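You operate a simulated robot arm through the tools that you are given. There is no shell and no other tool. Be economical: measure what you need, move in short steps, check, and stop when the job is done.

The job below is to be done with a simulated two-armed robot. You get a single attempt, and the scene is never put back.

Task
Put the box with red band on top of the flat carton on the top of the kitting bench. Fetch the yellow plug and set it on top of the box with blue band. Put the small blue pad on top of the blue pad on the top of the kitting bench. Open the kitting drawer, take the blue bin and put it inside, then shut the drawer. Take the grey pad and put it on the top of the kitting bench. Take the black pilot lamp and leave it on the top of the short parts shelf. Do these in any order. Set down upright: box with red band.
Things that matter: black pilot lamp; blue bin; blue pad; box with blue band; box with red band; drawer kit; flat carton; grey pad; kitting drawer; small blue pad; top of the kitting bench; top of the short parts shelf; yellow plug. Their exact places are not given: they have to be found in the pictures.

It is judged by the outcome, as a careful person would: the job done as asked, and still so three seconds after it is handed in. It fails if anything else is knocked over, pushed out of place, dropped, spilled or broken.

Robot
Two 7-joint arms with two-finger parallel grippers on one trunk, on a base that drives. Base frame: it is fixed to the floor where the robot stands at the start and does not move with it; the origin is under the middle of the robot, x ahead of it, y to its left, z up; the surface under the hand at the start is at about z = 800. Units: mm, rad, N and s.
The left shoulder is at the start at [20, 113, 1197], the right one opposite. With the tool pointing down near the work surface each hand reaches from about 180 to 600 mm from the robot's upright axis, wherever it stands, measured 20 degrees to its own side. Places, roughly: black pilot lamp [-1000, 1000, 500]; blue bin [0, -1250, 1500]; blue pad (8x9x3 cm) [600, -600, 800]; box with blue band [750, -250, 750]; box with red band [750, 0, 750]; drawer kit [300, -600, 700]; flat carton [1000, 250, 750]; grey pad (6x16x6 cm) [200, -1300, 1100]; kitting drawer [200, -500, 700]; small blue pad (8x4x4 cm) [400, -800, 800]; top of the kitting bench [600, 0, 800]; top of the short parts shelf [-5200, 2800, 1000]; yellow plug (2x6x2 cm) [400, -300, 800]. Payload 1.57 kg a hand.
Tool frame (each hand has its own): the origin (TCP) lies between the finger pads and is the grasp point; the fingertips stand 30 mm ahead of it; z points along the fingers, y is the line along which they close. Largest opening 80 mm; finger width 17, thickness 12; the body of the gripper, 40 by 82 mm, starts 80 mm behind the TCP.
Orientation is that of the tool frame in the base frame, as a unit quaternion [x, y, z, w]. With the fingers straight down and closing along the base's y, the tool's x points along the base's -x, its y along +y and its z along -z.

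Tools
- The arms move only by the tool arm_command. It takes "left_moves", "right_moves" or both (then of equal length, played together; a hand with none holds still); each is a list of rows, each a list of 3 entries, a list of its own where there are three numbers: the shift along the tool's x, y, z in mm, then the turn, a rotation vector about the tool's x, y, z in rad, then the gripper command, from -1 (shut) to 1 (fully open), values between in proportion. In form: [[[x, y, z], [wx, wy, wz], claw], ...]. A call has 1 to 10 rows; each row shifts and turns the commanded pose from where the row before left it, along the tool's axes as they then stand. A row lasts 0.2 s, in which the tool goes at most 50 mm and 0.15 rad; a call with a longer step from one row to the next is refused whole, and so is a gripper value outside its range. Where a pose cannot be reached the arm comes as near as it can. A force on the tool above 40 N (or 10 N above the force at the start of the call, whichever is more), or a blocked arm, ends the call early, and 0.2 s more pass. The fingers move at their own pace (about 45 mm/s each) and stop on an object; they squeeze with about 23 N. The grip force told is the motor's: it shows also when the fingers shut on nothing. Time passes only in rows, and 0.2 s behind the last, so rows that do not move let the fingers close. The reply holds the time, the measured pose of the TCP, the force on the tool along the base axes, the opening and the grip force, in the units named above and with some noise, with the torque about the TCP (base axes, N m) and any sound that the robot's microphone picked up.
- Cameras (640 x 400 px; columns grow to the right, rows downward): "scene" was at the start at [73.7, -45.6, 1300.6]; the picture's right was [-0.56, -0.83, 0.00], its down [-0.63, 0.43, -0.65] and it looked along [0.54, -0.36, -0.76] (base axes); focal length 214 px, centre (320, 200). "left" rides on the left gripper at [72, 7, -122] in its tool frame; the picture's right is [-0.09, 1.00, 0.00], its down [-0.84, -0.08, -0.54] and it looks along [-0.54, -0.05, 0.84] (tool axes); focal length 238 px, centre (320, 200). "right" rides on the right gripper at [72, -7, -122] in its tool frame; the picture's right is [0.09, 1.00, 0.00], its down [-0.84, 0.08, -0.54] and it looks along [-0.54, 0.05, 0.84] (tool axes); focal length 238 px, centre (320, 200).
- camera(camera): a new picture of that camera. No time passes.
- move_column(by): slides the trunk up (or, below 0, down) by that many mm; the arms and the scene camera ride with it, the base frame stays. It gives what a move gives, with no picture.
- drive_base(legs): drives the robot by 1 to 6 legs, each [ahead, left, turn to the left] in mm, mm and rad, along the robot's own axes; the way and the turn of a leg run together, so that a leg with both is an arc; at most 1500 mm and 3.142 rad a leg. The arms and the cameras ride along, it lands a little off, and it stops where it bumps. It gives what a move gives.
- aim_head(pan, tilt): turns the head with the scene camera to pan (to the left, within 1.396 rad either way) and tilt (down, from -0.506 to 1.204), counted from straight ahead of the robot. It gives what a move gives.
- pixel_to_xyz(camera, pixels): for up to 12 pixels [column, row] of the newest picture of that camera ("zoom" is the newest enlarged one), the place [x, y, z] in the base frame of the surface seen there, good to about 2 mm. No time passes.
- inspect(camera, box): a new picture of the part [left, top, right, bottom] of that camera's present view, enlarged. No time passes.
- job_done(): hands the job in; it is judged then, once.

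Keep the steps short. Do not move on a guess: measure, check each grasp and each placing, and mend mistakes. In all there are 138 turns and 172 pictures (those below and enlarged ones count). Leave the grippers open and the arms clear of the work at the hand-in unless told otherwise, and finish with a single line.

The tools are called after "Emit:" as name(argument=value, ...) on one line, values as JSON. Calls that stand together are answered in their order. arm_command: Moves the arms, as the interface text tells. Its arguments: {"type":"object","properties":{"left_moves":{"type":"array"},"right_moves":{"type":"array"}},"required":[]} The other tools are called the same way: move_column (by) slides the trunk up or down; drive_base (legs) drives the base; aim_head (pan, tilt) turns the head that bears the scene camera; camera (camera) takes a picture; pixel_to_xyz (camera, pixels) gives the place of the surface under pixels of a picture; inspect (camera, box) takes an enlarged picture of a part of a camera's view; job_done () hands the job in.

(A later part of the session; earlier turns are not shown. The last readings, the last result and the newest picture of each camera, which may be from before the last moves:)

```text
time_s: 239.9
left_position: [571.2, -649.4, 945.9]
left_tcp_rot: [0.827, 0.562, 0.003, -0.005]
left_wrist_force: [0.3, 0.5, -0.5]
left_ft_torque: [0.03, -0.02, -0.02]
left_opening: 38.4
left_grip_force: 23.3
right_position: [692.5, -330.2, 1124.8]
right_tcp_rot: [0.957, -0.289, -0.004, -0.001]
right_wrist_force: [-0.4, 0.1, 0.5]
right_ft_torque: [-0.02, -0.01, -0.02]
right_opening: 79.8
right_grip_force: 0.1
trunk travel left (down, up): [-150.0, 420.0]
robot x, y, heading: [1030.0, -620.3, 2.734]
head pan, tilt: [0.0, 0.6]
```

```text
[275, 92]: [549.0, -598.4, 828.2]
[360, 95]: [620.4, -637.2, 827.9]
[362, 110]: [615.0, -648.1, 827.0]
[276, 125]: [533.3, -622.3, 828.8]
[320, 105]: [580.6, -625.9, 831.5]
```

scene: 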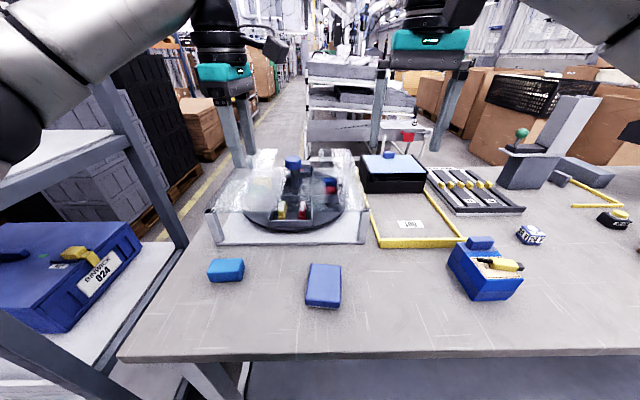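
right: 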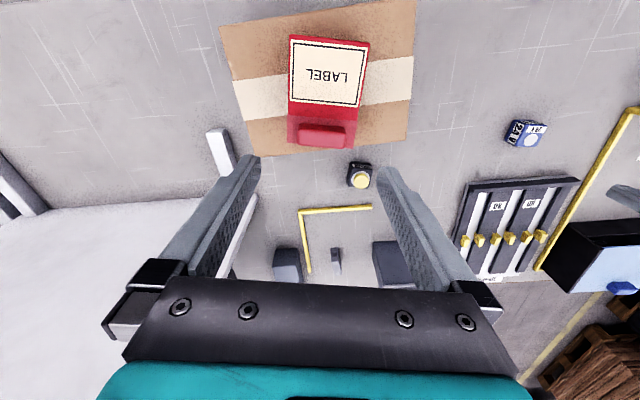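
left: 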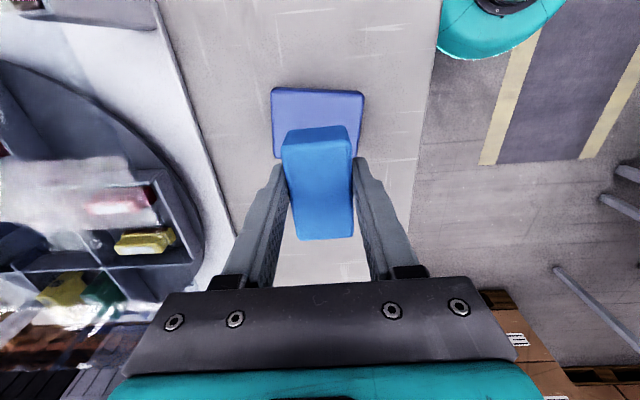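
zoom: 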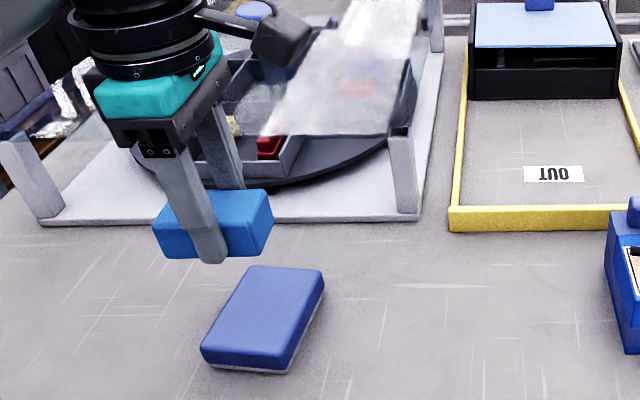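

Aligning the small pad's long side with the blue pad's long side (yaw −0.53) gives full support; rotate the hand back 1.73 rad.

Emit:
arm_command(left_moves=[[[0, 0, 0], [0, 0, 0.148], -1], [[0, 0, 0], [0, 0, 0.148], -1], [[0, 0, 0], [0, 0, 0.148], -1], [[0, 0, 0], [0, 0, 0.148], -1], [[0, 0, 0], [0, 0, 0.148], -1], [[0, 0, 0], [0, 0, 0.148], -1], [[0, 0, 0], [0, 0, 0.148], -1], [[0, 0, 0], [0, 0, 0.148], -1], [[0, 0, 0], [0, 0, 0.148], -1], [[0, 0, 0], [0, 0, 0.148], -1]])

Emit:
arm_command(left_moves=[[[0, 0, 15], [0, 0, 0.125], -1], [[0, 0, 15], [0, 0, 0.125], -1]])

Emit:
camera(camera="left")

```text
time_s: 242.1
left_position: [570.4, -650.9, 945.9]
left_tcp_rot: [0.99, -0.142, 0.0, -0.006]
left_wrist_force: [0.1, 0.3, 0.1]
left_ft_torque: [-0.04, 0.0, -0.02]
left_opening: 38.6
left_grip_force: 23.4
right_position: [692.5, -331.4, 1126.4]
right_tcp_rot: [0.958, -0.288, -0.004, -0.001]
right_wrist_force: [0.1, -0.2, 0.5]
right_ft_torque: [-0.02, 0.0, -0.03]
right_opening: 80.2
right_grip_force: 0.2
trunk travel left (down, up): [-150.0, 420.0]
robot x, y, heading: [1031.5, -622.3, 2.732]
head pan, tilt: [0.0, 0.6]
```

```text
time_s: 242.7
left_position: [570.2, -649.2, 916.8]
left_tcp_rot: [0.964, -0.266, -0.001, -0.007]
left_wrist_force: [0.2, 0.2, -0.2]
left_ft_torque: [-0.01, 0.03, -0.03]
left_opening: 38.8
left_grip_force: 23.5
right_position: [692.1, -330.3, 1125.6]
right_tcp_rot: [0.958, -0.288, -0.004, -0.001]
right_wrist_force: [1.3, -0.1, 0.3]
right_ft_torque: [-0.03, -0.01, 0.01]
right_opening: 80.1
right_grip_force: 0.1
trunk travel left (down, up): [-150.0, 420.0]
robot x, y, heading: [1027.5, -623.7, 2.729]
head pan, tilt: [0.0, 0.6]
```

```text
67 pictures are left
```

left: 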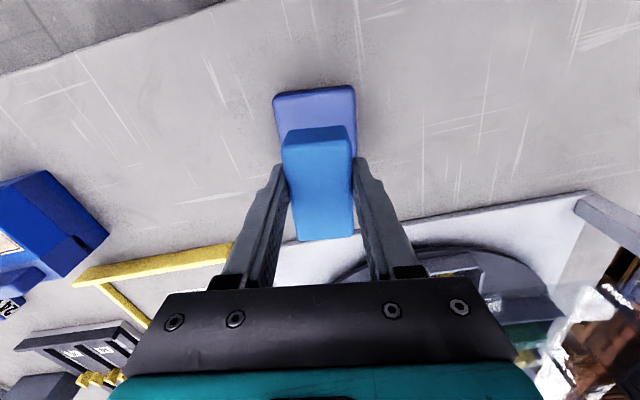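

Emit:
arm_command(left_moves=[[[1, -5, 20], [0, 0, 0], -1], [[0, 0, 20], [0, 0, 0], -1], [[0, 0, 6], [0, 0, 0], -1], [[0, 0, 3], [0, 0, 0], -1]])

Emit:
inspect(camera="scene", box=[170, 200, 330, 300])

```text
time_s: 243.7
left_position: [572.9, -645.0, 866.7]
left_tcp_rot: [0.964, -0.264, -0.001, -0.006]
left_wrist_force: [0.2, 0.3, 0.1]
left_ft_torque: [-0.01, 0.0, -0.01]
left_opening: 38.6
left_grip_force: 22.8
right_position: [691.5, -330.2, 1125.1]
right_tcp_rot: [0.958, -0.288, -0.005, 0.0]
right_wrist_force: [0.2, 0.2, 0.5]
right_ft_torque: [0.02, -0.02, -0.01]
right_opening: 80.2
right_grip_force: 0.1
trunk travel left (down, up): [-150.0, 420.0]
robot x, y, heading: [1031.6, -625.0, 2.732]
head pan, tilt: [0.0, 0.6]
```

```text
4.00 times, centred on (250, 250) of scene
```

zoom: 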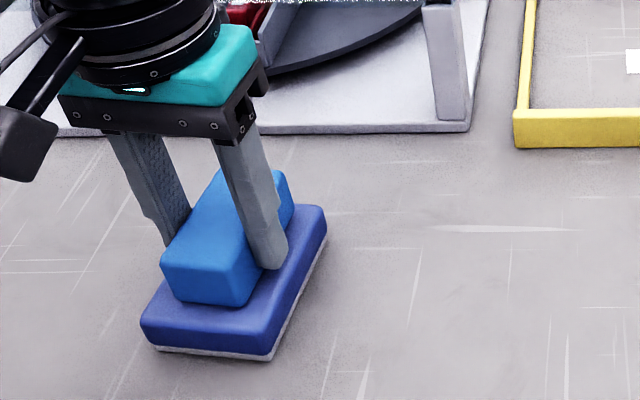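

Emit:
arm_command(left_moves=[[[2, 0, 1], [0, 0, 0], -1], [[0, 0, 1], [0, 0, 0], -1], [[0, 0, 1], [0, 0, 0], -1]])

```text
time_s: 244.5
left_position: [575.0, -646.5, 866.2]
left_tcp_rot: [0.965, -0.263, -0.003, -0.007]
left_wrist_force: [-2.1, 0.8, 13.2]
left_ft_torque: [-0.31, -0.17, 0.0]
left_opening: 38.8
left_grip_force: 22.8
right_position: [691.4, -331.0, 1126.1]
right_tcp_rot: [0.957, -0.289, -0.004, 0.0]
right_wrist_force: [-0.3, 0.1, 0.1]
right_ft_torque: [0.01, 0.01, -0.03]
right_opening: 80.0
right_grip_force: 0.1
trunk travel left (down, up): [-150.0, 420.0]
robot x, y, heading: [1032.4, -621.7, 2.73]
head pan, tilt: [0.0, 0.6]
```

Contact. Ease 1 mm, open and rise.

Emit:
arm_command(left_moves=[[[0, 0, -1], [0, 0, 0], -1], [[0, 0, 0], [0, 0, 0], 0.5], [[0, 0, 0], [0, 0, 0], 0.5], [[0, 0, 0], [0, 0, 0], 0.5], [[0, 0, -30], [0, 0, 0], 0.5], [[0, 0, -45], [0, 0, 0], 0.5], [[0, 0, -45], [0, 0, 0], 0.5], [[0, 0, -45], [0, 0, 0], 0.5], [[0, 0, -45], [0, 0, 0], 0.5]])

Emit:
inspect(camera="scene", box=[170, 200, 330, 300])

Emit:
camera(camera="scene")

```text
time_s: 246.5
left_position: [575.0, -653.0, 1074.6]
left_tcp_rot: [0.964, -0.264, 0.0, -0.006]
left_wrist_force: [0.3, -0.7, 0.1]
left_ft_torque: [0.0, -0.02, 0.02]
left_opening: 60.0
left_grip_force: 0.0
right_position: [691.9, -331.0, 1126.0]
right_tcp_rot: [0.958, -0.288, -0.004, -0.001]
right_wrist_force: [0.3, -0.5, -0.4]
right_ft_torque: [-0.02, 0.0, -0.01]
right_opening: 79.8
right_grip_force: 0.1
trunk travel left (down, up): [-150.0, 420.0]
robot x, y, heading: [1026.9, -620.1, 2.735]
head pan, tilt: [0.0, 0.6]
```

```text
4.00 times, centred on (250, 250) of scene
```

zoom: 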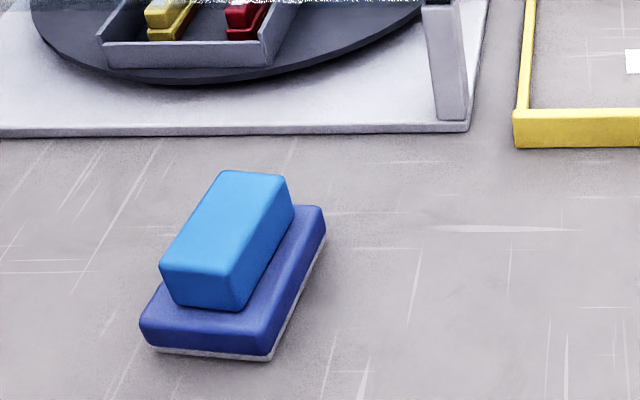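

```text
64 pictures are left
```

scene: 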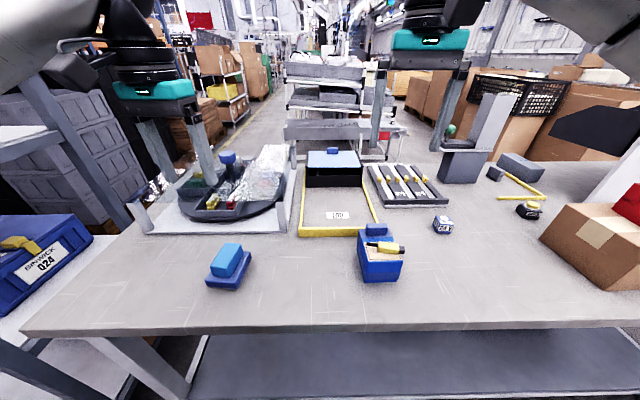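

Small pad sits on the blue pad. Now drive back around toward the trolley with the lamp.

Emit:
drive_base(legs=[[-260, 0, 0], [0, -1350, 0], [0, -1350, 0], [1400, 0, 0], [500, 0, 0]])

Emit:
aim_head(pan=0.6, tilt=0.4)

Emit:
camera(camera="scene")

Emit:
aim_head(pan=0.0, tilt=0.3)

Emit:
camera(camera="scene")

```text
time_s: 270.3
left_position: [255.3, 2547.1, 1074.7]
left_tcp_rot: [0.963, -0.27, -0.001, -0.006]
left_wrist_force: [0.1, -0.3, 0.2]
left_ft_torque: [0.0, 0.03, 0.02]
left_opening: 59.9
left_grip_force: 0.0
right_position: [375.0, 2866.6, 1125.9]
right_tcp_rot: [0.956, -0.294, -0.005, -0.001]
right_wrist_force: [-1.0, 0.0, -0.3]
right_ft_torque: [0.01, -0.03, 0.03]
right_opening: 80.2
right_grip_force: 0.1
trunk travel left (down, up): [-150.0, 420.0]
robot x, y, heading: [712.5, 2572.1, 2.722]
head pan, tilt: [0.0, 0.6]
```

```text
time_s: 271.3
left_position: [254.3, 2546.4, 1075.3]
left_tcp_rot: [0.963, -0.27, 0.0, -0.006]
left_wrist_force: [0.3, 0.5, 0.0]
left_ft_torque: [-0.01, -0.01, 0.02]
left_opening: 60.1
left_grip_force: 0.1
right_position: [376.1, 2867.0, 1125.4]
right_tcp_rot: [0.956, -0.294, -0.004, -0.001]
right_wrist_force: [-0.1, 0.4, 0.0]
right_ft_torque: [0.03, 0.01, -0.03]
right_opening: 80.0
right_grip_force: 0.0
trunk travel left (down, up): [-150.0, 420.0]
robot x, y, heading: [709.5, 2571.0, 2.715]
head pan, tilt: [0.6, 0.4]
```

```text
63 pictures are left
```

scene: 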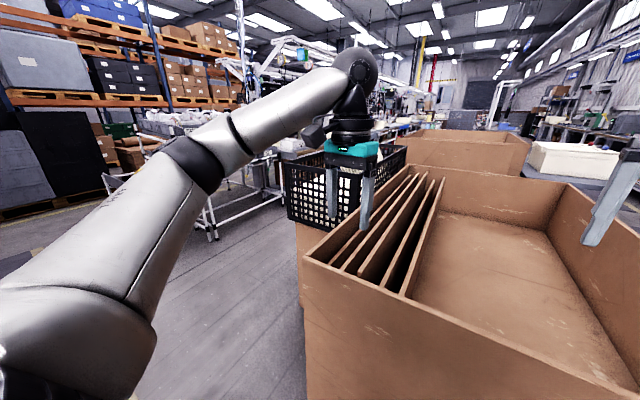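

```text
time_s: 272.3
left_position: [254.3, 2547.3, 1076.2]
left_tcp_rot: [0.963, -0.27, -0.002, -0.006]
left_wrist_force: [-0.2, 0.0, -0.3]
left_ft_torque: [-0.05, 0.0, -0.02]
left_opening: 59.9
left_grip_force: 0.0
right_position: [375.3, 2865.8, 1124.2]
right_tcp_rot: [0.956, -0.294, -0.005, -0.001]
right_wrist_force: [-0.5, -0.5, -0.4]
right_ft_torque: [0.01, 0.01, 0.0]
right_opening: 80.1
right_grip_force: 0.1
trunk travel left (down, up): [-150.0, 420.0]
robot x, y, heading: [711.3, 2569.5, 2.717]
head pan, tilt: [0.0, 0.3]
```

```text
62 pictures are left
```

scene: 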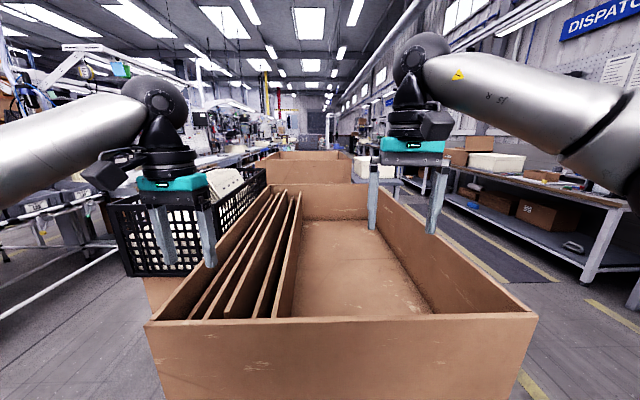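

Emit:
pixel_to_xyz(camera="scene", pixels=[[110, 205], [265, 170], [125, 275], [150, 325], [340, 320], [530, 320], [300, 195], [370, 190], [220, 180], [60, 215], [40, 290], [100, 320]])

```text
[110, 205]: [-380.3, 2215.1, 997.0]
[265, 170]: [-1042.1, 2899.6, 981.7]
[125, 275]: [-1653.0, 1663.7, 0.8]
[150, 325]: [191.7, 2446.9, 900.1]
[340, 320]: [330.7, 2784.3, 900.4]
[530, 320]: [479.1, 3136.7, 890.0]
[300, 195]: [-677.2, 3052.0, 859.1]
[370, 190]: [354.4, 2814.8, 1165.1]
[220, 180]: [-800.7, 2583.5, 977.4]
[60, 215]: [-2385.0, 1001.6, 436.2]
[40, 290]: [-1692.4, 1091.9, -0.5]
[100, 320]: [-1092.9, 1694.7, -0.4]
```

Box rims are at z≤1000, below my hands. Slide left toward the trolley.

Emit:
drive_base(legs=[[0, 1450, 0], [0, 500, 0]])

Emit:
aim_head(pan=0.0, tilt=0.5)

Emit:
camera(camera="scene")

```text
time_s: 281.9
left_position: [-554.3, 798.8, 1074.5]
left_tcp_rot: [0.961, -0.278, -0.001, -0.006]
left_wrist_force: [-0.1, -1.1, -0.4]
left_ft_torque: [0.05, 0.0, 0.0]
left_opening: 59.9
left_grip_force: 0.1
right_position: [-428.1, 1116.7, 1125.5]
right_tcp_rot: [0.953, -0.302, -0.005, -0.001]
right_wrist_force: [0.3, -0.7, -0.5]
right_ft_torque: [0.02, -0.01, -0.01]
right_opening: 79.9
right_grip_force: 0.1
trunk travel left (down, up): [-150.0, 420.0]
robot x, y, heading: [-93.9, 816.9, 2.702]
head pan, tilt: [0.0, 0.3]
```

```text
time_s: 282.7
left_position: [-553.5, 798.5, 1075.5]
left_tcp_rot: [0.961, -0.277, -0.001, -0.006]
left_wrist_force: [0.6, -0.3, 0.0]
left_ft_torque: [0.02, 0.01, -0.01]
left_opening: 59.9
left_grip_force: 0.2
right_position: [-427.6, 1117.0, 1125.4]
right_tcp_rot: [0.954, -0.301, -0.004, -0.001]
right_wrist_force: [0.0, 1.2, 1.0]
right_ft_torque: [0.0, -0.02, 0.0]
right_opening: 79.8
right_grip_force: 0.0
trunk travel left (down, up): [-150.0, 420.0]
robot x, y, heading: [-96.9, 815.7, 2.705]
head pan, tilt: [0.0, 0.499]
```

```text
61 pictures are left
```

scene: 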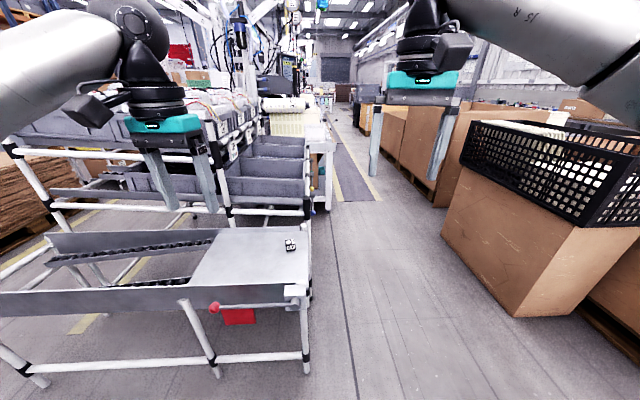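

The lamp is at about (290,245). Zoom in.

Emit:
inspect(camera="scene", box=[230, 200, 350, 300])

Emit:
pixel_to_xyz(camera="scene", pixels=[[290, 245], [288, 250], [294, 250], [291, 241], [265, 255], [300, 290], [225, 235], [195, 275], [305, 230], [230, 312], [330, 180], [350, 130]])

```text
4.00 times, centred on (290, 250) of scene
```

zoom: 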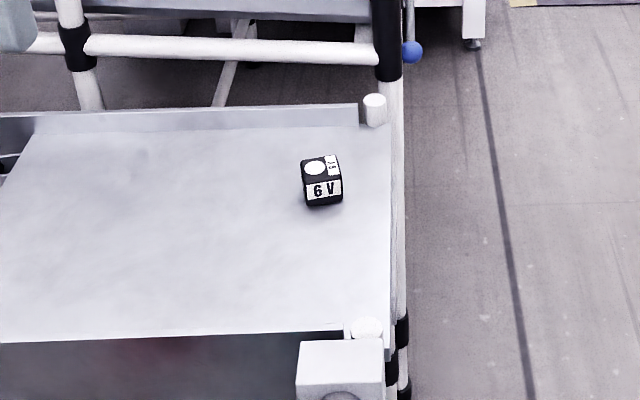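

```text
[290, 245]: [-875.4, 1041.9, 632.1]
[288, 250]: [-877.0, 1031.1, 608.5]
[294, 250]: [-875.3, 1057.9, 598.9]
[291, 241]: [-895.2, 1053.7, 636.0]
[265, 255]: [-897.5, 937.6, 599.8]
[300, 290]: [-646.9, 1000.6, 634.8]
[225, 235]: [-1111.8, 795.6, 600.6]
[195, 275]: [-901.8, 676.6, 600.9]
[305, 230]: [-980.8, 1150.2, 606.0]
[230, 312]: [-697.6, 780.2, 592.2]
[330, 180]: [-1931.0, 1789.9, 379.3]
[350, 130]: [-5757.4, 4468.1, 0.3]
```

Lamp (cube ~36 mm) at ≈ (−884,1046), on the table z≈599. Approach with the left hand.

Emit:
drive_base(legs=[[0, -84, 0], [300, 0, 0]])

Emit:
camera(camera="left")

Emit:
camera(camera="scene")

```text
time_s: 285.4
left_position: [-792.0, 1004.8, 1074.7]
left_tcp_rot: [0.96, -0.279, -0.001, -0.007]
left_wrist_force: [0.1, 1.1, 0.2]
left_ft_torque: [0.01, 0.0, 0.01]
left_opening: 60.1
left_grip_force: 0.0
right_position: [-665.1, 1323.4, 1125.6]
right_tcp_rot: [0.953, -0.303, -0.004, 0.0]
right_wrist_force: [0.1, 0.0, -0.6]
right_ft_torque: [-0.01, -0.03, 0.02]
right_opening: 79.9
right_grip_force: 0.0
trunk travel left (down, up): [-150.0, 420.0]
robot x, y, heading: [-331.7, 1023.3, 2.698]
head pan, tilt: [0.0, 0.499]
```

```text
59 pictures are left
```

left: 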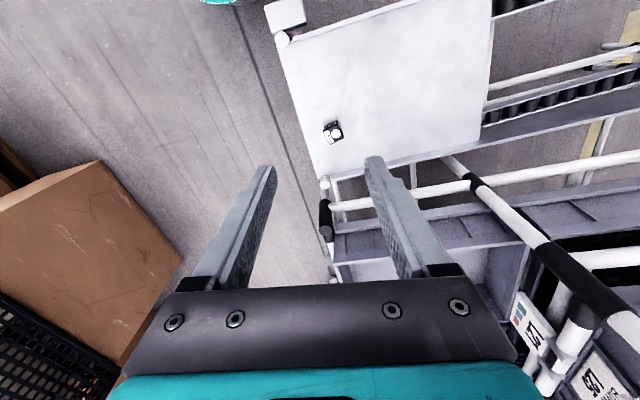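

```text
58 pictures are left
```

scene: 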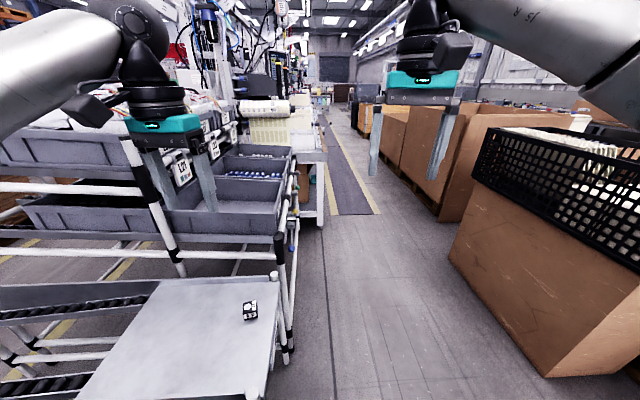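

Emit:
pixel_to_xyz(camera="scene", pixels=[[150, 180], [180, 265], [100, 222], [282, 260], [245, 236], [250, 310], [160, 225], [60, 190]])

Emit:
inspect(camera="left", box=[290, 90, 380, 160])

Emit:
pixel_to_xyz(camera="left", pixels=[[324, 125], [340, 122], [344, 138], [328, 144], [334, 133]])

```text
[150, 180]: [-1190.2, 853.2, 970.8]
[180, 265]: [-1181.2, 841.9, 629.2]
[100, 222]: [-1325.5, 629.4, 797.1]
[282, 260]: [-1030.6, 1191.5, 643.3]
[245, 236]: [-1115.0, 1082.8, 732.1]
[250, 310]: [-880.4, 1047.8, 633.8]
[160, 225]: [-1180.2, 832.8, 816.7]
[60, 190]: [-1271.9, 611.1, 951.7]
```

```text
5.71 times, centred on (335, 125) of left
```

zoom: 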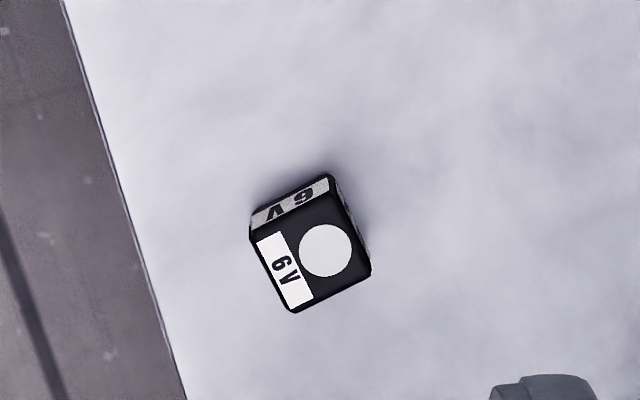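

```text
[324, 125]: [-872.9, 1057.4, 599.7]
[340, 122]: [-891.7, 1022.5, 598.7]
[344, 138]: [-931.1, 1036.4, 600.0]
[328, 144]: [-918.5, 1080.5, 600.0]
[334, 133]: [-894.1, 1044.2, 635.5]
```

Lamp centre ≈ (−893,1046), turned ~0.49 rad relative to the hand. Lower the trunk and move over it.

Emit:
move_column(by=-150)

Emit:
arm_command(left_moves=[[[-27, 5, 35], [0, 0, 0], 0.5], [[-27, 5, 35], [0, 0, 0], 0.5], [[-27, 5, 35], [0, 0, 0], 0.5], [[-26, 4, 35], [0, 0, 0], 0.5], [[0, 0, 0], [0, 0, -0.1225], 0.5], [[0, 0, 0], [0, 0, -0.1225], 0.5], [[0, 0, 0], [0, 0, -0.1225], 0.5], [[0, 0, 0], [0, 0, -0.1225], 0.5]])

Emit:
camera(camera="left")

```text
time_s: 287.2
left_position: [-792.2, 1005.4, 925.4]
left_tcp_rot: [0.96, -0.278, -0.001, -0.005]
left_wrist_force: [-0.3, -0.8, 0.7]
left_ft_torque: [0.0, -0.01, 0.04]
left_opening: 59.9
left_grip_force: 0.1
right_position: [-664.9, 1322.8, 976.3]
right_tcp_rot: [0.953, -0.303, -0.004, -0.001]
right_wrist_force: [-0.4, 0.4, -0.1]
right_ft_torque: [-0.01, -0.01, -0.02]
right_opening: 80.1
right_grip_force: 0.1
trunk travel left (down, up): [0.0, 570.0]
robot x, y, heading: [-333.1, 1020.2, 2.698]
head pan, tilt: [0.0, 0.499]
```

```text
time_s: 289.0
left_position: [-892.6, 1047.9, 786.0]
left_tcp_rot: [0.999, -0.036, 0.001, -0.007]
left_wrist_force: [-0.4, 0.7, -0.1]
left_ft_torque: [0.0, -0.01, 0.03]
left_opening: 59.8
left_grip_force: 0.2
right_position: [-664.9, 1323.3, 976.3]
right_tcp_rot: [0.953, -0.303, -0.005, -0.001]
right_wrist_force: [0.2, -0.3, 0.1]
right_ft_torque: [0.02, 0.03, -0.05]
right_opening: 80.3
right_grip_force: 0.1
trunk travel left (down, up): [0.0, 570.0]
robot x, y, heading: [-335.0, 1020.6, 2.698]
head pan, tilt: [0.0, 0.499]
```

```text
56 pictures are left
```

left: 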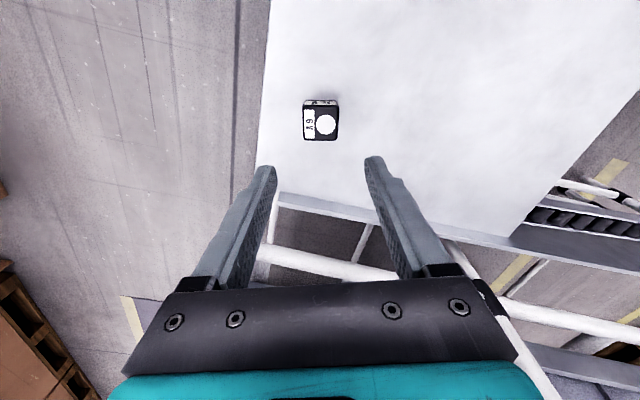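

Emit:
pixel_to_xyz(camera="left", pixels=[[321, 123], [306, 123], [337, 123], [321, 108], [321, 138], [350, 130]])

```text
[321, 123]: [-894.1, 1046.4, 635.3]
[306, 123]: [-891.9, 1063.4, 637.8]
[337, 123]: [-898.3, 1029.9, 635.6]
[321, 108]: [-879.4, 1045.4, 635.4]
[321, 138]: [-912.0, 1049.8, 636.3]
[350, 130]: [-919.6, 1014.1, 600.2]
```

Centred. Descend 150 and close.

Emit:
arm_command(left_moves=[[[-3, 0, 40], [0, 0, 0], 0.5], [[0, 0, 40], [0, 0, 0], 0.5], [[0, 0, 40], [0, 0, 0], 0.5], [[0, 0, 22], [0, 0, 0], 0.5], [[0, 0, 8], [0, 0, 0], 0.5], [[0, 0, 0], [0, 0, 0], -1], [[0, 0, 0], [0, 0, 0], -1], [[0, 0, 0], [0, 0, 0], -1], [[0, 0, 0], [0, 0, 0], -1]])

Emit:
camera(camera="left")

```text
time_s: 291.0
left_position: [-895.5, 1051.0, 635.9]
left_tcp_rot: [0.999, -0.038, 0.001, -0.006]
left_wrist_force: [0.7, 0.3, 0.9]
left_ft_torque: [-0.02, 0.02, -0.02]
left_opening: 39.8
left_grip_force: 23.2
right_position: [-666.0, 1321.9, 975.8]
right_tcp_rot: [0.953, -0.303, -0.005, -0.001]
right_wrist_force: [0.1, -0.3, -0.2]
right_ft_torque: [0.02, -0.01, -0.02]
right_opening: 80.1
right_grip_force: 0.0
trunk travel left (down, up): [0.0, 570.0]
robot x, y, heading: [-336.3, 1022.1, 2.702]
head pan, tilt: [0.0, 0.499]
```

```text
55 pictures are left
```

left: 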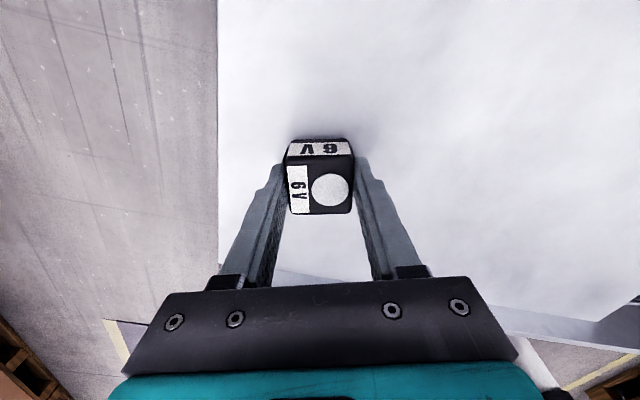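

Lamp held. Lift, raise the trunk, back off and look down the aisle.

Emit:
arm_command(left_moves=[[[0, 0, -30], [0, 0, 0], -1], [[0, 0, -45], [0, 0, 0], -1], [[0, 0, -45], [0, 0, 0], -1], [[0, 0, -45], [0, 0, 0], -1], [[20, 0, -40], [0, 0, 0], -1], [[45, 0, 0], [0, 0, 0], -1]])

Emit:
move_column(by=350)

Emit:
drive_base(legs=[[-200, 0, 0], [0, -550, 0]])

Emit:
aim_head(pan=0.0, tilt=0.2)

Emit:
camera(camera="scene")

Emit:
inspect(camera="scene", box=[220, 110, 380, 210])

```text
time_s: 292.4
left_position: [-830.2, 1042.8, 842.0]
left_tcp_rot: [0.999, -0.037, 0.0, -0.005]
left_wrist_force: [0.5, -0.3, -1.2]
left_ft_torque: [0.02, 0.04, 0.0]
left_opening: 39.9
left_grip_force: 22.5
right_position: [-665.4, 1322.8, 975.6]
right_tcp_rot: [0.953, -0.304, -0.005, -0.001]
right_wrist_force: [0.2, -0.6, -0.7]
right_ft_torque: [0.0, 0.02, 0.04]
right_opening: 79.9
right_grip_force: 0.0
trunk travel left (down, up): [0.0, 570.0]
robot x, y, heading: [-335.9, 1020.0, 2.7]
head pan, tilt: [0.0, 0.499]
```

```text
time_s: 295.8
left_position: [-831.7, 1041.9, 1190.5]
left_tcp_rot: [0.999, -0.038, 0.001, -0.007]
left_wrist_force: [-0.1, -0.3, -0.7]
left_ft_torque: [0.02, -0.02, 0.0]
left_opening: 39.5
left_grip_force: 23.1
right_position: [-664.4, 1323.0, 1323.9]
right_tcp_rot: [0.953, -0.303, -0.005, 0.0]
right_wrist_force: [0.3, 0.3, 0.7]
right_ft_torque: [0.01, 0.01, 0.03]
right_opening: 80.1
right_grip_force: 0.1
trunk travel left (down, up): [-350.0, 220.0]
robot x, y, heading: [-336.0, 1021.4, 2.705]
head pan, tilt: [0.0, 0.499]
```

```text
time_s: 300.1
left_position: [-417.5, 1457.1, 1191.7]
left_tcp_rot: [0.999, -0.037, 0.001, -0.006]
left_wrist_force: [-0.2, 0.8, -0.9]
left_ft_torque: [-0.01, 0.03, -0.01]
left_opening: 39.1
left_grip_force: 22.9
right_position: [-253.0, 1737.0, 1325.4]
right_tcp_rot: [0.953, -0.304, -0.004, -0.001]
right_wrist_force: [0.2, 0.3, -0.8]
right_ft_torque: [0.0, -0.01, -0.03]
right_opening: 79.9
right_grip_force: 0.1
trunk travel left (down, up): [-350.0, 220.0]
robot x, y, heading: [79.1, 1437.9, 2.701]
head pan, tilt: [0.0, 0.499]
```

```text
time_s: 300.9
left_position: [-419.3, 1456.5, 1190.0]
left_tcp_rot: [0.999, -0.038, 0.0, -0.006]
left_wrist_force: [0.4, 0.5, -0.1]
left_ft_torque: [-0.02, -0.01, 0.01]
left_opening: 39.1
left_grip_force: 22.6
right_position: [-252.3, 1736.9, 1326.3]
right_tcp_rot: [0.953, -0.303, -0.005, -0.001]
right_wrist_force: [0.1, 0.4, 0.7]
right_ft_torque: [0.0, 0.0, 0.02]
right_opening: 80.0
right_grip_force: 0.1
trunk travel left (down, up): [-350.0, 220.0]
robot x, y, heading: [77.1, 1436.2, 2.701]
head pan, tilt: [0.0, 0.201]
```

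```text
54 pictures are left
```

scene: 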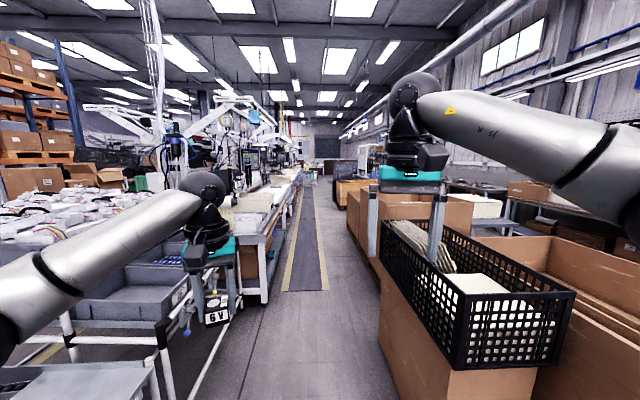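

```text
4.00 times, centred on (300, 160) of scene
```

zoom: 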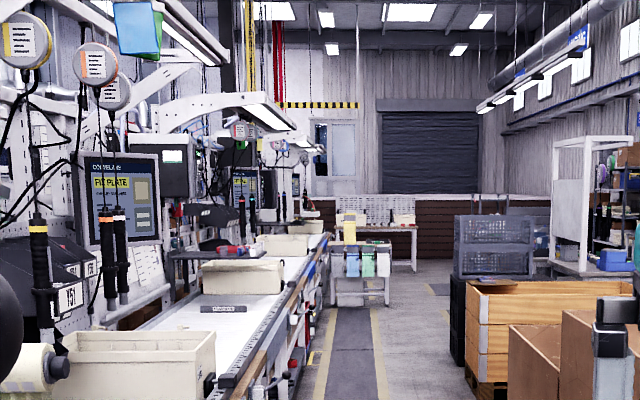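

Emit:
pixel_to_xyz(camera="zoom", pixels=[[360, 247], [362, 300], [380, 212], [490, 240], [345, 350], [590, 180], [300, 300], [420, 320], [520, 290], [440, 300], [350, 235], [400, 220]])

Emit:
inspect(camera="scene", box=[280, 140, 340, 180])

```text
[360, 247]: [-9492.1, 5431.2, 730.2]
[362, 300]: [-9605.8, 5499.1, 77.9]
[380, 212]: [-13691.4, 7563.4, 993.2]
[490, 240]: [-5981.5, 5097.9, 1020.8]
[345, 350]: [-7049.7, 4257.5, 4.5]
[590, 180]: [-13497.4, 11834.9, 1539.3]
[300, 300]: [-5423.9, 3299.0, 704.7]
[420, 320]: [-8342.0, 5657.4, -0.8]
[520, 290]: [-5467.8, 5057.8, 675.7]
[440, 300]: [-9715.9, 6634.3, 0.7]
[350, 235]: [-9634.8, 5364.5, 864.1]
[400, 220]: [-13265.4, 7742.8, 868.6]
```

```text
10.00 times, centred on (310, 160) of scene
```

zoom: 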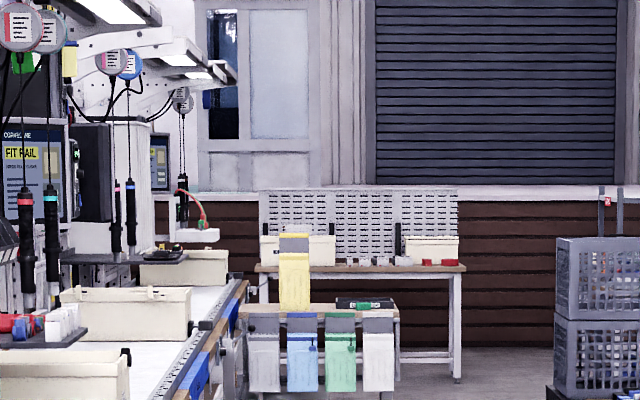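

Emit:
pixel_to_xyz(camera="zoom", pixels=[[150, 258], [80, 262], [40, 345], [80, 340], [120, 300], [60, 370], [195, 235], [185, 265], [180, 330], [235, 290], [130, 225], [200, 300]])

Emit:
inspect(camera="scene", box=[220, 130, 320, 200])

```text
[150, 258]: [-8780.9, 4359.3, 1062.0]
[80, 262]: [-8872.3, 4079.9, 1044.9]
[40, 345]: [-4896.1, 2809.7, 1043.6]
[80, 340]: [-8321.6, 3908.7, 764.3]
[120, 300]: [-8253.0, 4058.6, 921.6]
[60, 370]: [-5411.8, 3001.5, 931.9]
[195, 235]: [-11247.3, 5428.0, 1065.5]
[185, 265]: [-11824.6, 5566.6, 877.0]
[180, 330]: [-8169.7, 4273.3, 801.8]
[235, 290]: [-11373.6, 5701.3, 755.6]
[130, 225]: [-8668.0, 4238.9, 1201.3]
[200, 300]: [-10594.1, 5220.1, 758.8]
```

```text
5.71 times, centred on (270, 165) of scene
```

zoom: 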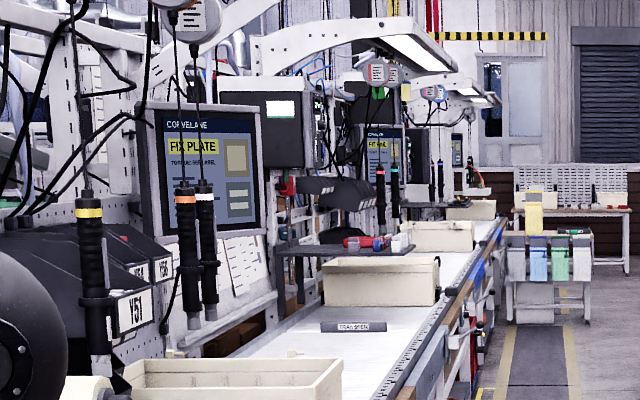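

The short parts shelf appears to be the dark shelf at about (−4900…−5200, 2800, ~1000) over the conveyor. The aisle (u 930–1890) is clear; drive along it.

Emit:
drive_base(legs=[[0, 0, 0.04], [1500, 0, 0], [1500, 0, 0], [1000, 0, 0]])

Emit:
aim_head(pan=0.4, tilt=0.35)

Emit:
camera(camera="scene")

```text
time_s: 320.8
left_position: [-4152.8, 2975.1, 1190.4]
left_tcp_rot: [1.0, -0.013, -0.001, -0.006]
left_wrist_force: [-0.2, 0.1, -1.8]
left_ft_torque: [0.01, 0.01, -0.02]
left_opening: 39.1
left_grip_force: 22.8
right_position: [-3999.1, 3263.5, 1325.7]
right_tcp_rot: [0.96, -0.28, -0.004, 0.0]
right_wrist_force: [0.2, 0.0, 0.1]
right_ft_torque: [-0.02, 0.03, -0.03]
right_opening: 80.0
right_grip_force: 0.0
trunk travel left (down, up): [-350.0, 220.0]
robot x, y, heading: [-3656.1, 2982.7, 2.751]
head pan, tilt: [0.0, 0.201]
```

```text
time_s: 321.6
left_position: [-4150.9, 2975.0, 1190.9]
left_tcp_rot: [1.0, -0.013, 0.0, -0.006]
left_wrist_force: [0.0, -0.3, -0.4]
left_ft_torque: [-0.03, 0.0, 0.02]
left_opening: 39.1
left_grip_force: 23.1
right_position: [-3998.7, 3262.4, 1326.1]
right_tcp_rot: [0.96, -0.28, -0.004, 0.0]
right_wrist_force: [-0.7, 0.4, -0.1]
right_ft_torque: [-0.02, 0.01, 0.01]
right_opening: 80.1
right_grip_force: 0.1
trunk travel left (down, up): [-350.0, 220.0]
robot x, y, heading: [-3655.7, 2979.3, 2.748]
head pan, tilt: [0.4, 0.351]
```

```text
50 pictures are left
```

scene: 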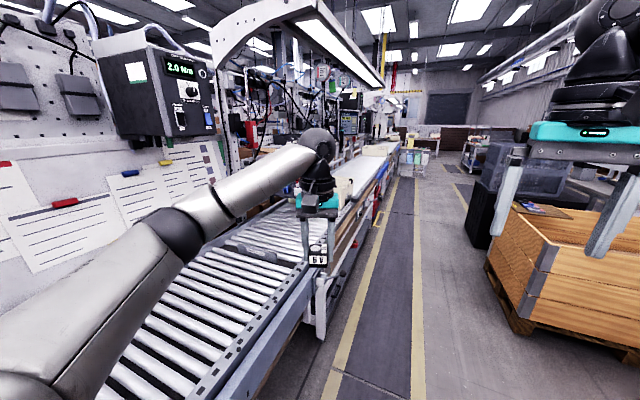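

Emit:
drive_base(legs=[[600, -200, 0]])

Emit:
aim_head(pan=0.75, tilt=0.3)

Emit:
camera(camera="scene")

Emit:
camera(camera="left")

```text
time_s: 325.1
left_position: [-4615.2, 3380.8, 1192.3]
left_tcp_rot: [1.0, -0.013, 0.0, -0.006]
left_wrist_force: [0.7, 0.4, 0.7]
left_ft_torque: [-0.02, -0.04, 0.01]
left_opening: 38.9
left_grip_force: 23.1
right_position: [-4463.8, 3668.5, 1325.3]
right_tcp_rot: [0.96, -0.279, -0.004, 0.0]
right_wrist_force: [0.5, 0.2, 0.7]
right_ft_torque: [-0.02, -0.05, 0.03]
right_opening: 79.8
right_grip_force: 0.0
trunk travel left (down, up): [-350.0, 220.0]
robot x, y, heading: [-4118.8, 3382.7, 2.748]
head pan, tilt: [0.4, 0.351]
```

```text
time_s: 325.9
left_position: [-4614.5, 3379.6, 1190.7]
left_tcp_rot: [1.0, -0.012, 0.0, -0.005]
left_wrist_force: [0.2, -1.1, -0.7]
left_ft_torque: [0.04, 0.01, -0.02]
left_opening: 39.2
left_grip_force: 22.8
right_position: [-4463.0, 3668.8, 1325.6]
right_tcp_rot: [0.96, -0.278, -0.005, 0.0]
right_wrist_force: [0.9, 0.2, -0.1]
right_ft_torque: [-0.01, -0.01, 0.03]
right_opening: 79.9
right_grip_force: 0.1
trunk travel left (down, up): [-350.0, 220.0]
robot x, y, heading: [-4121.0, 3381.8, 2.749]
head pan, tilt: [0.75, 0.3]
```

```text
49 pictures are left
```

scene: 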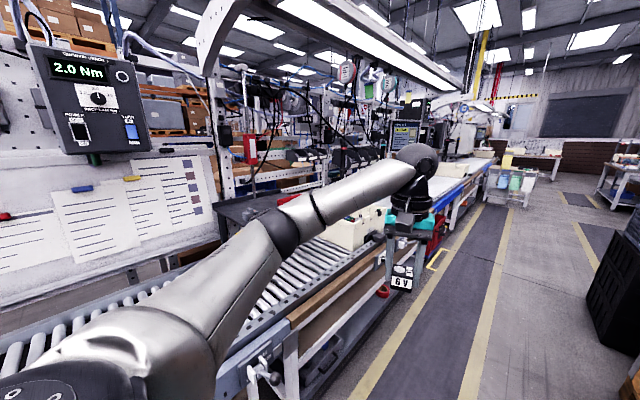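

```text
48 pictures are left
```

left: 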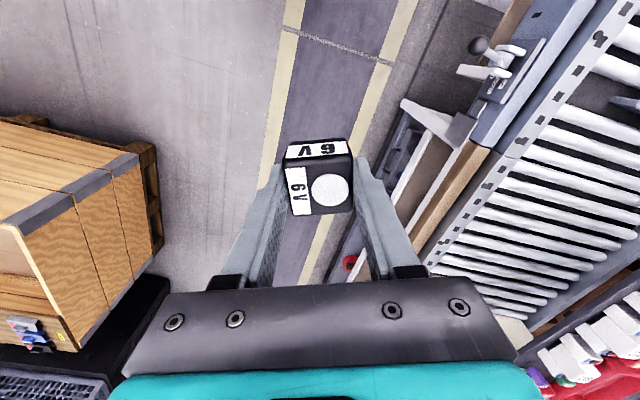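

Turn left to face the line and look at the shelf.

Emit:
drive_base(legs=[[0, 0, 1.571]])

Emit:
aim_head(pan=0.0, tilt=0.4)

Emit:
camera(camera="scene")

Emit:
aim_head(pan=-0.7, tilt=0.4)

Emit:
camera(camera="scene")

```text
time_s: 330.1
left_position: [-4116.4, 2886.1, 1191.4]
left_tcp_rot: [0.717, 0.697, -0.004, -0.004]
left_wrist_force: [0.2, -0.1, -1.6]
left_ft_torque: [0.01, -0.02, 0.02]
left_opening: 38.9
left_grip_force: 22.9
right_position: [-4403.8, 3039.5, 1326.1]
right_tcp_rot: [0.878, 0.479, -0.003, 0.003]
right_wrist_force: [-0.2, 0.6, 0.7]
right_ft_torque: [-0.04, -0.02, -0.06]
right_opening: 79.9
right_grip_force: 0.1
trunk travel left (down, up): [-350.0, 220.0]
robot x, y, heading: [-4119.2, 3381.8, -1.968]
head pan, tilt: [0.75, 0.3]
```

```text
time_s: 331.2
left_position: [-4116.4, 2886.7, 1192.1]
left_tcp_rot: [0.718, 0.697, -0.004, -0.003]
left_wrist_force: [0.5, -0.1, -2.2]
left_ft_torque: [-0.02, -0.01, -0.02]
left_opening: 39.1
left_grip_force: 22.8
right_position: [-4404.4, 3040.2, 1326.4]
right_tcp_rot: [0.878, 0.479, -0.003, 0.003]
right_wrist_force: [0.0, 0.5, -0.5]
right_ft_torque: [0.01, -0.02, 0.02]
right_opening: 79.8
right_grip_force: 0.0
trunk travel left (down, up): [-350.0, 220.0]
robot x, y, heading: [-4117.8, 3386.1, -1.968]
head pan, tilt: [0.0, 0.4]
```

```text
47 pictures are left
```

scene: 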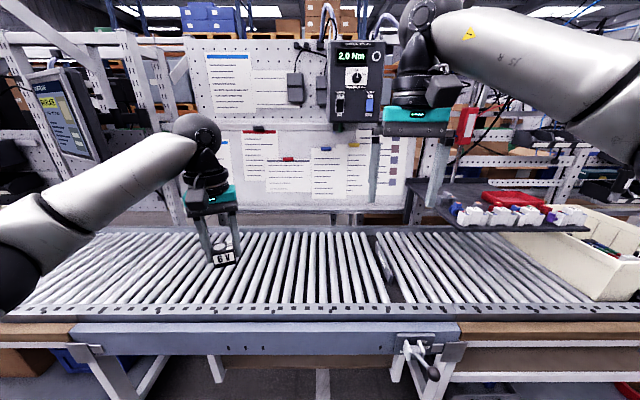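

```text
time_s: 332.3
left_position: [-4117.8, 2887.4, 1191.2]
left_tcp_rot: [0.717, 0.697, -0.004, -0.004]
left_wrist_force: [0.2, 0.4, -0.7]
left_ft_torque: [-0.03, 0.0, 0.0]
left_opening: 39.2
left_grip_force: 23.1
right_position: [-4404.8, 3039.7, 1325.7]
right_tcp_rot: [0.877, 0.48, -0.004, 0.003]
right_wrist_force: [0.9, -0.1, 0.8]
right_ft_torque: [0.03, 0.01, 0.0]
right_opening: 79.8
right_grip_force: 0.0
trunk travel left (down, up): [-350.0, 220.0]
robot x, y, heading: [-4120.4, 3382.5, -1.964]
head pan, tilt: [-0.7, 0.4]
```

```text
46 pictures are left
```

scene: 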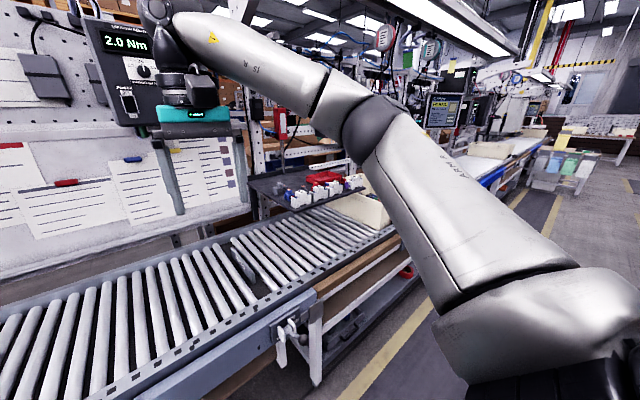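

Emit:
drive_base(legs=[[0, -650, 0]])

Emit:
aim_head(pan=0.15, tilt=0.4)

Emit:
camera(camera="scene")

Emit:
camera(camera="left")

```text
time_s: 336.0
left_position: [-4732.3, 3143.0, 1190.6]
left_tcp_rot: [0.716, 0.698, -0.003, -0.004]
left_wrist_force: [-0.9, -0.3, -0.2]
left_ft_torque: [-0.02, -0.03, 0.02]
left_opening: 39.1
left_grip_force: 22.8
right_position: [-5019.8, 3295.7, 1326.4]
right_tcp_rot: [0.877, 0.481, -0.003, 0.003]
right_wrist_force: [0.0, 0.4, 0.6]
right_ft_torque: [0.02, -0.02, -0.04]
right_opening: 80.1
right_grip_force: 0.2
trunk travel left (down, up): [-350.0, 220.0]
robot x, y, heading: [-4732.5, 3637.8, -1.965]
head pan, tilt: [-0.7, 0.4]
```

```text
time_s: 337.2
left_position: [-4731.3, 3144.4, 1190.6]
left_tcp_rot: [0.717, 0.698, -0.004, -0.005]
left_wrist_force: [0.0, 0.1, -0.5]
left_ft_torque: [-0.02, 0.04, -0.02]
left_opening: 39.4
left_grip_force: 23.2
right_position: [-5020.4, 3295.3, 1325.3]
right_tcp_rot: [0.877, 0.481, -0.003, 0.003]
right_wrist_force: [0.0, 0.4, 0.4]
right_ft_torque: [0.0, 0.0, 0.01]
right_opening: 79.8
right_grip_force: 0.1
trunk travel left (down, up): [-350.0, 220.0]
robot x, y, heading: [-4734.9, 3636.4, -1.959]
head pan, tilt: [0.15, 0.4]
```

```text
45 pictures are left
```

scene: 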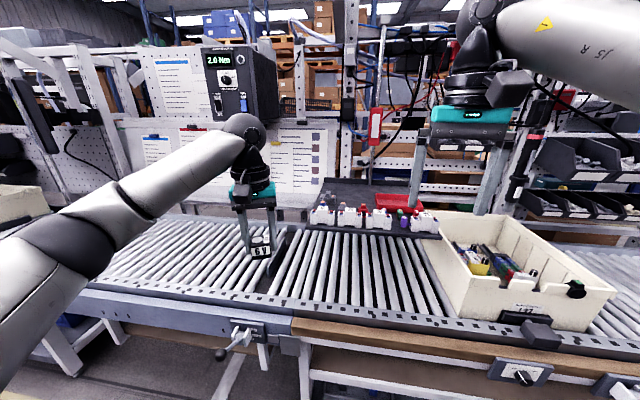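

```text
44 pictures are left
```

left: 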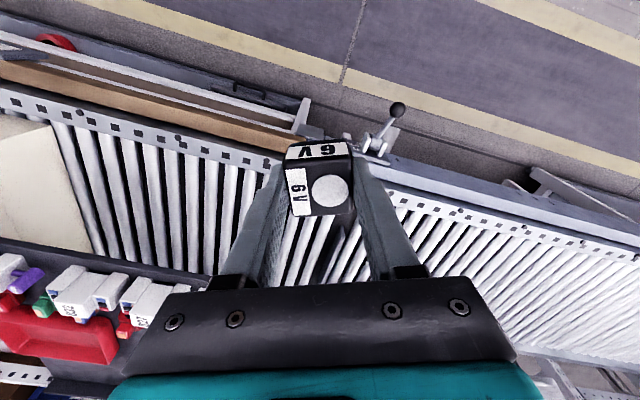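

Emit:
inspect(camera="scene", box=[280, 150, 460, 260])

Emit:
pixel_to_xyz(camera="scene", pixels=[[345, 190], [330, 190], [365, 190], [330, 183], [400, 190], [322, 210], [345, 205], [440, 232], [400, 200], [345, 228], [390, 205], [360, 195]])

```text
3.56 times, centred on (370, 205) of scene
```

zoom: 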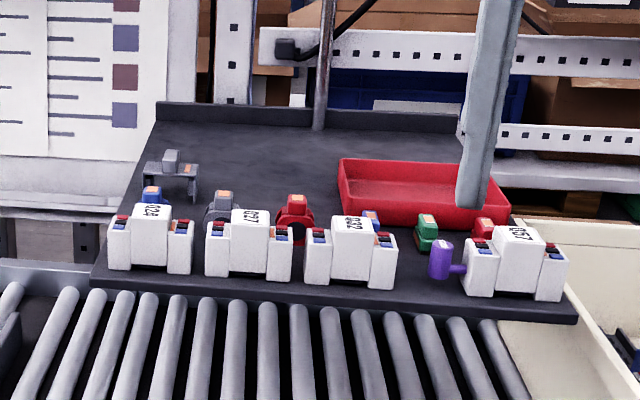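

```text
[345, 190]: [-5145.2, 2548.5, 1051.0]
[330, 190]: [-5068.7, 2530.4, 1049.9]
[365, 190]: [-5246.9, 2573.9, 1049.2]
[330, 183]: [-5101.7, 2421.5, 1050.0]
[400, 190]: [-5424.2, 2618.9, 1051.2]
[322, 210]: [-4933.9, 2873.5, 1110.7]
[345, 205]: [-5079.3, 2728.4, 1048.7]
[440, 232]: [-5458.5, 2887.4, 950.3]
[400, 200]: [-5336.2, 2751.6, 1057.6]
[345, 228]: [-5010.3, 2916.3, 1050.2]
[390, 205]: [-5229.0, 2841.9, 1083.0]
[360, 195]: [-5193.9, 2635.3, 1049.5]
```

Emit:
pixel_to_xyz(camera="zoom", pixels=[[200, 272], [200, 292], [100, 282], [265, 190], [230, 165], [310, 175], [270, 145], [160, 110], [410, 270], [415, 305], [300, 240], [150, 150]])

Emit:
pixel_to_xyz(camera="scene", pixels=[[300, 328], [400, 340], [305, 360], [255, 345], [330, 385], [235, 335], [450, 390], [222, 352], [265, 240], [205, 300]])

```text
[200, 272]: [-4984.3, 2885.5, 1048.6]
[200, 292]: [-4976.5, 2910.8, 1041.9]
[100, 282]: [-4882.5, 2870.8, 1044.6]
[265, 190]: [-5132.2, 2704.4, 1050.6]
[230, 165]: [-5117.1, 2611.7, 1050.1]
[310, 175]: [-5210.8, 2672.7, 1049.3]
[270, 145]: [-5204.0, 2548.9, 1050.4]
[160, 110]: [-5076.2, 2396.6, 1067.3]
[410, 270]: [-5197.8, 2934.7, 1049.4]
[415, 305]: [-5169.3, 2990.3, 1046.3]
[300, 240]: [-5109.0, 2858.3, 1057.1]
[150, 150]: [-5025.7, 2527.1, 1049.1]
```

```text
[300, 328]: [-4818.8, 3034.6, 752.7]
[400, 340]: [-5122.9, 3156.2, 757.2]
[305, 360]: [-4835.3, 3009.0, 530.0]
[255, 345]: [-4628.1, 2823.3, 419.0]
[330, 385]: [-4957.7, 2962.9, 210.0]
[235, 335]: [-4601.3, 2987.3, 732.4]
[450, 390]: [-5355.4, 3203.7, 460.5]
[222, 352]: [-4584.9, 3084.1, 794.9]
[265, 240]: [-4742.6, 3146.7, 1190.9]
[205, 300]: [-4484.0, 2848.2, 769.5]
```

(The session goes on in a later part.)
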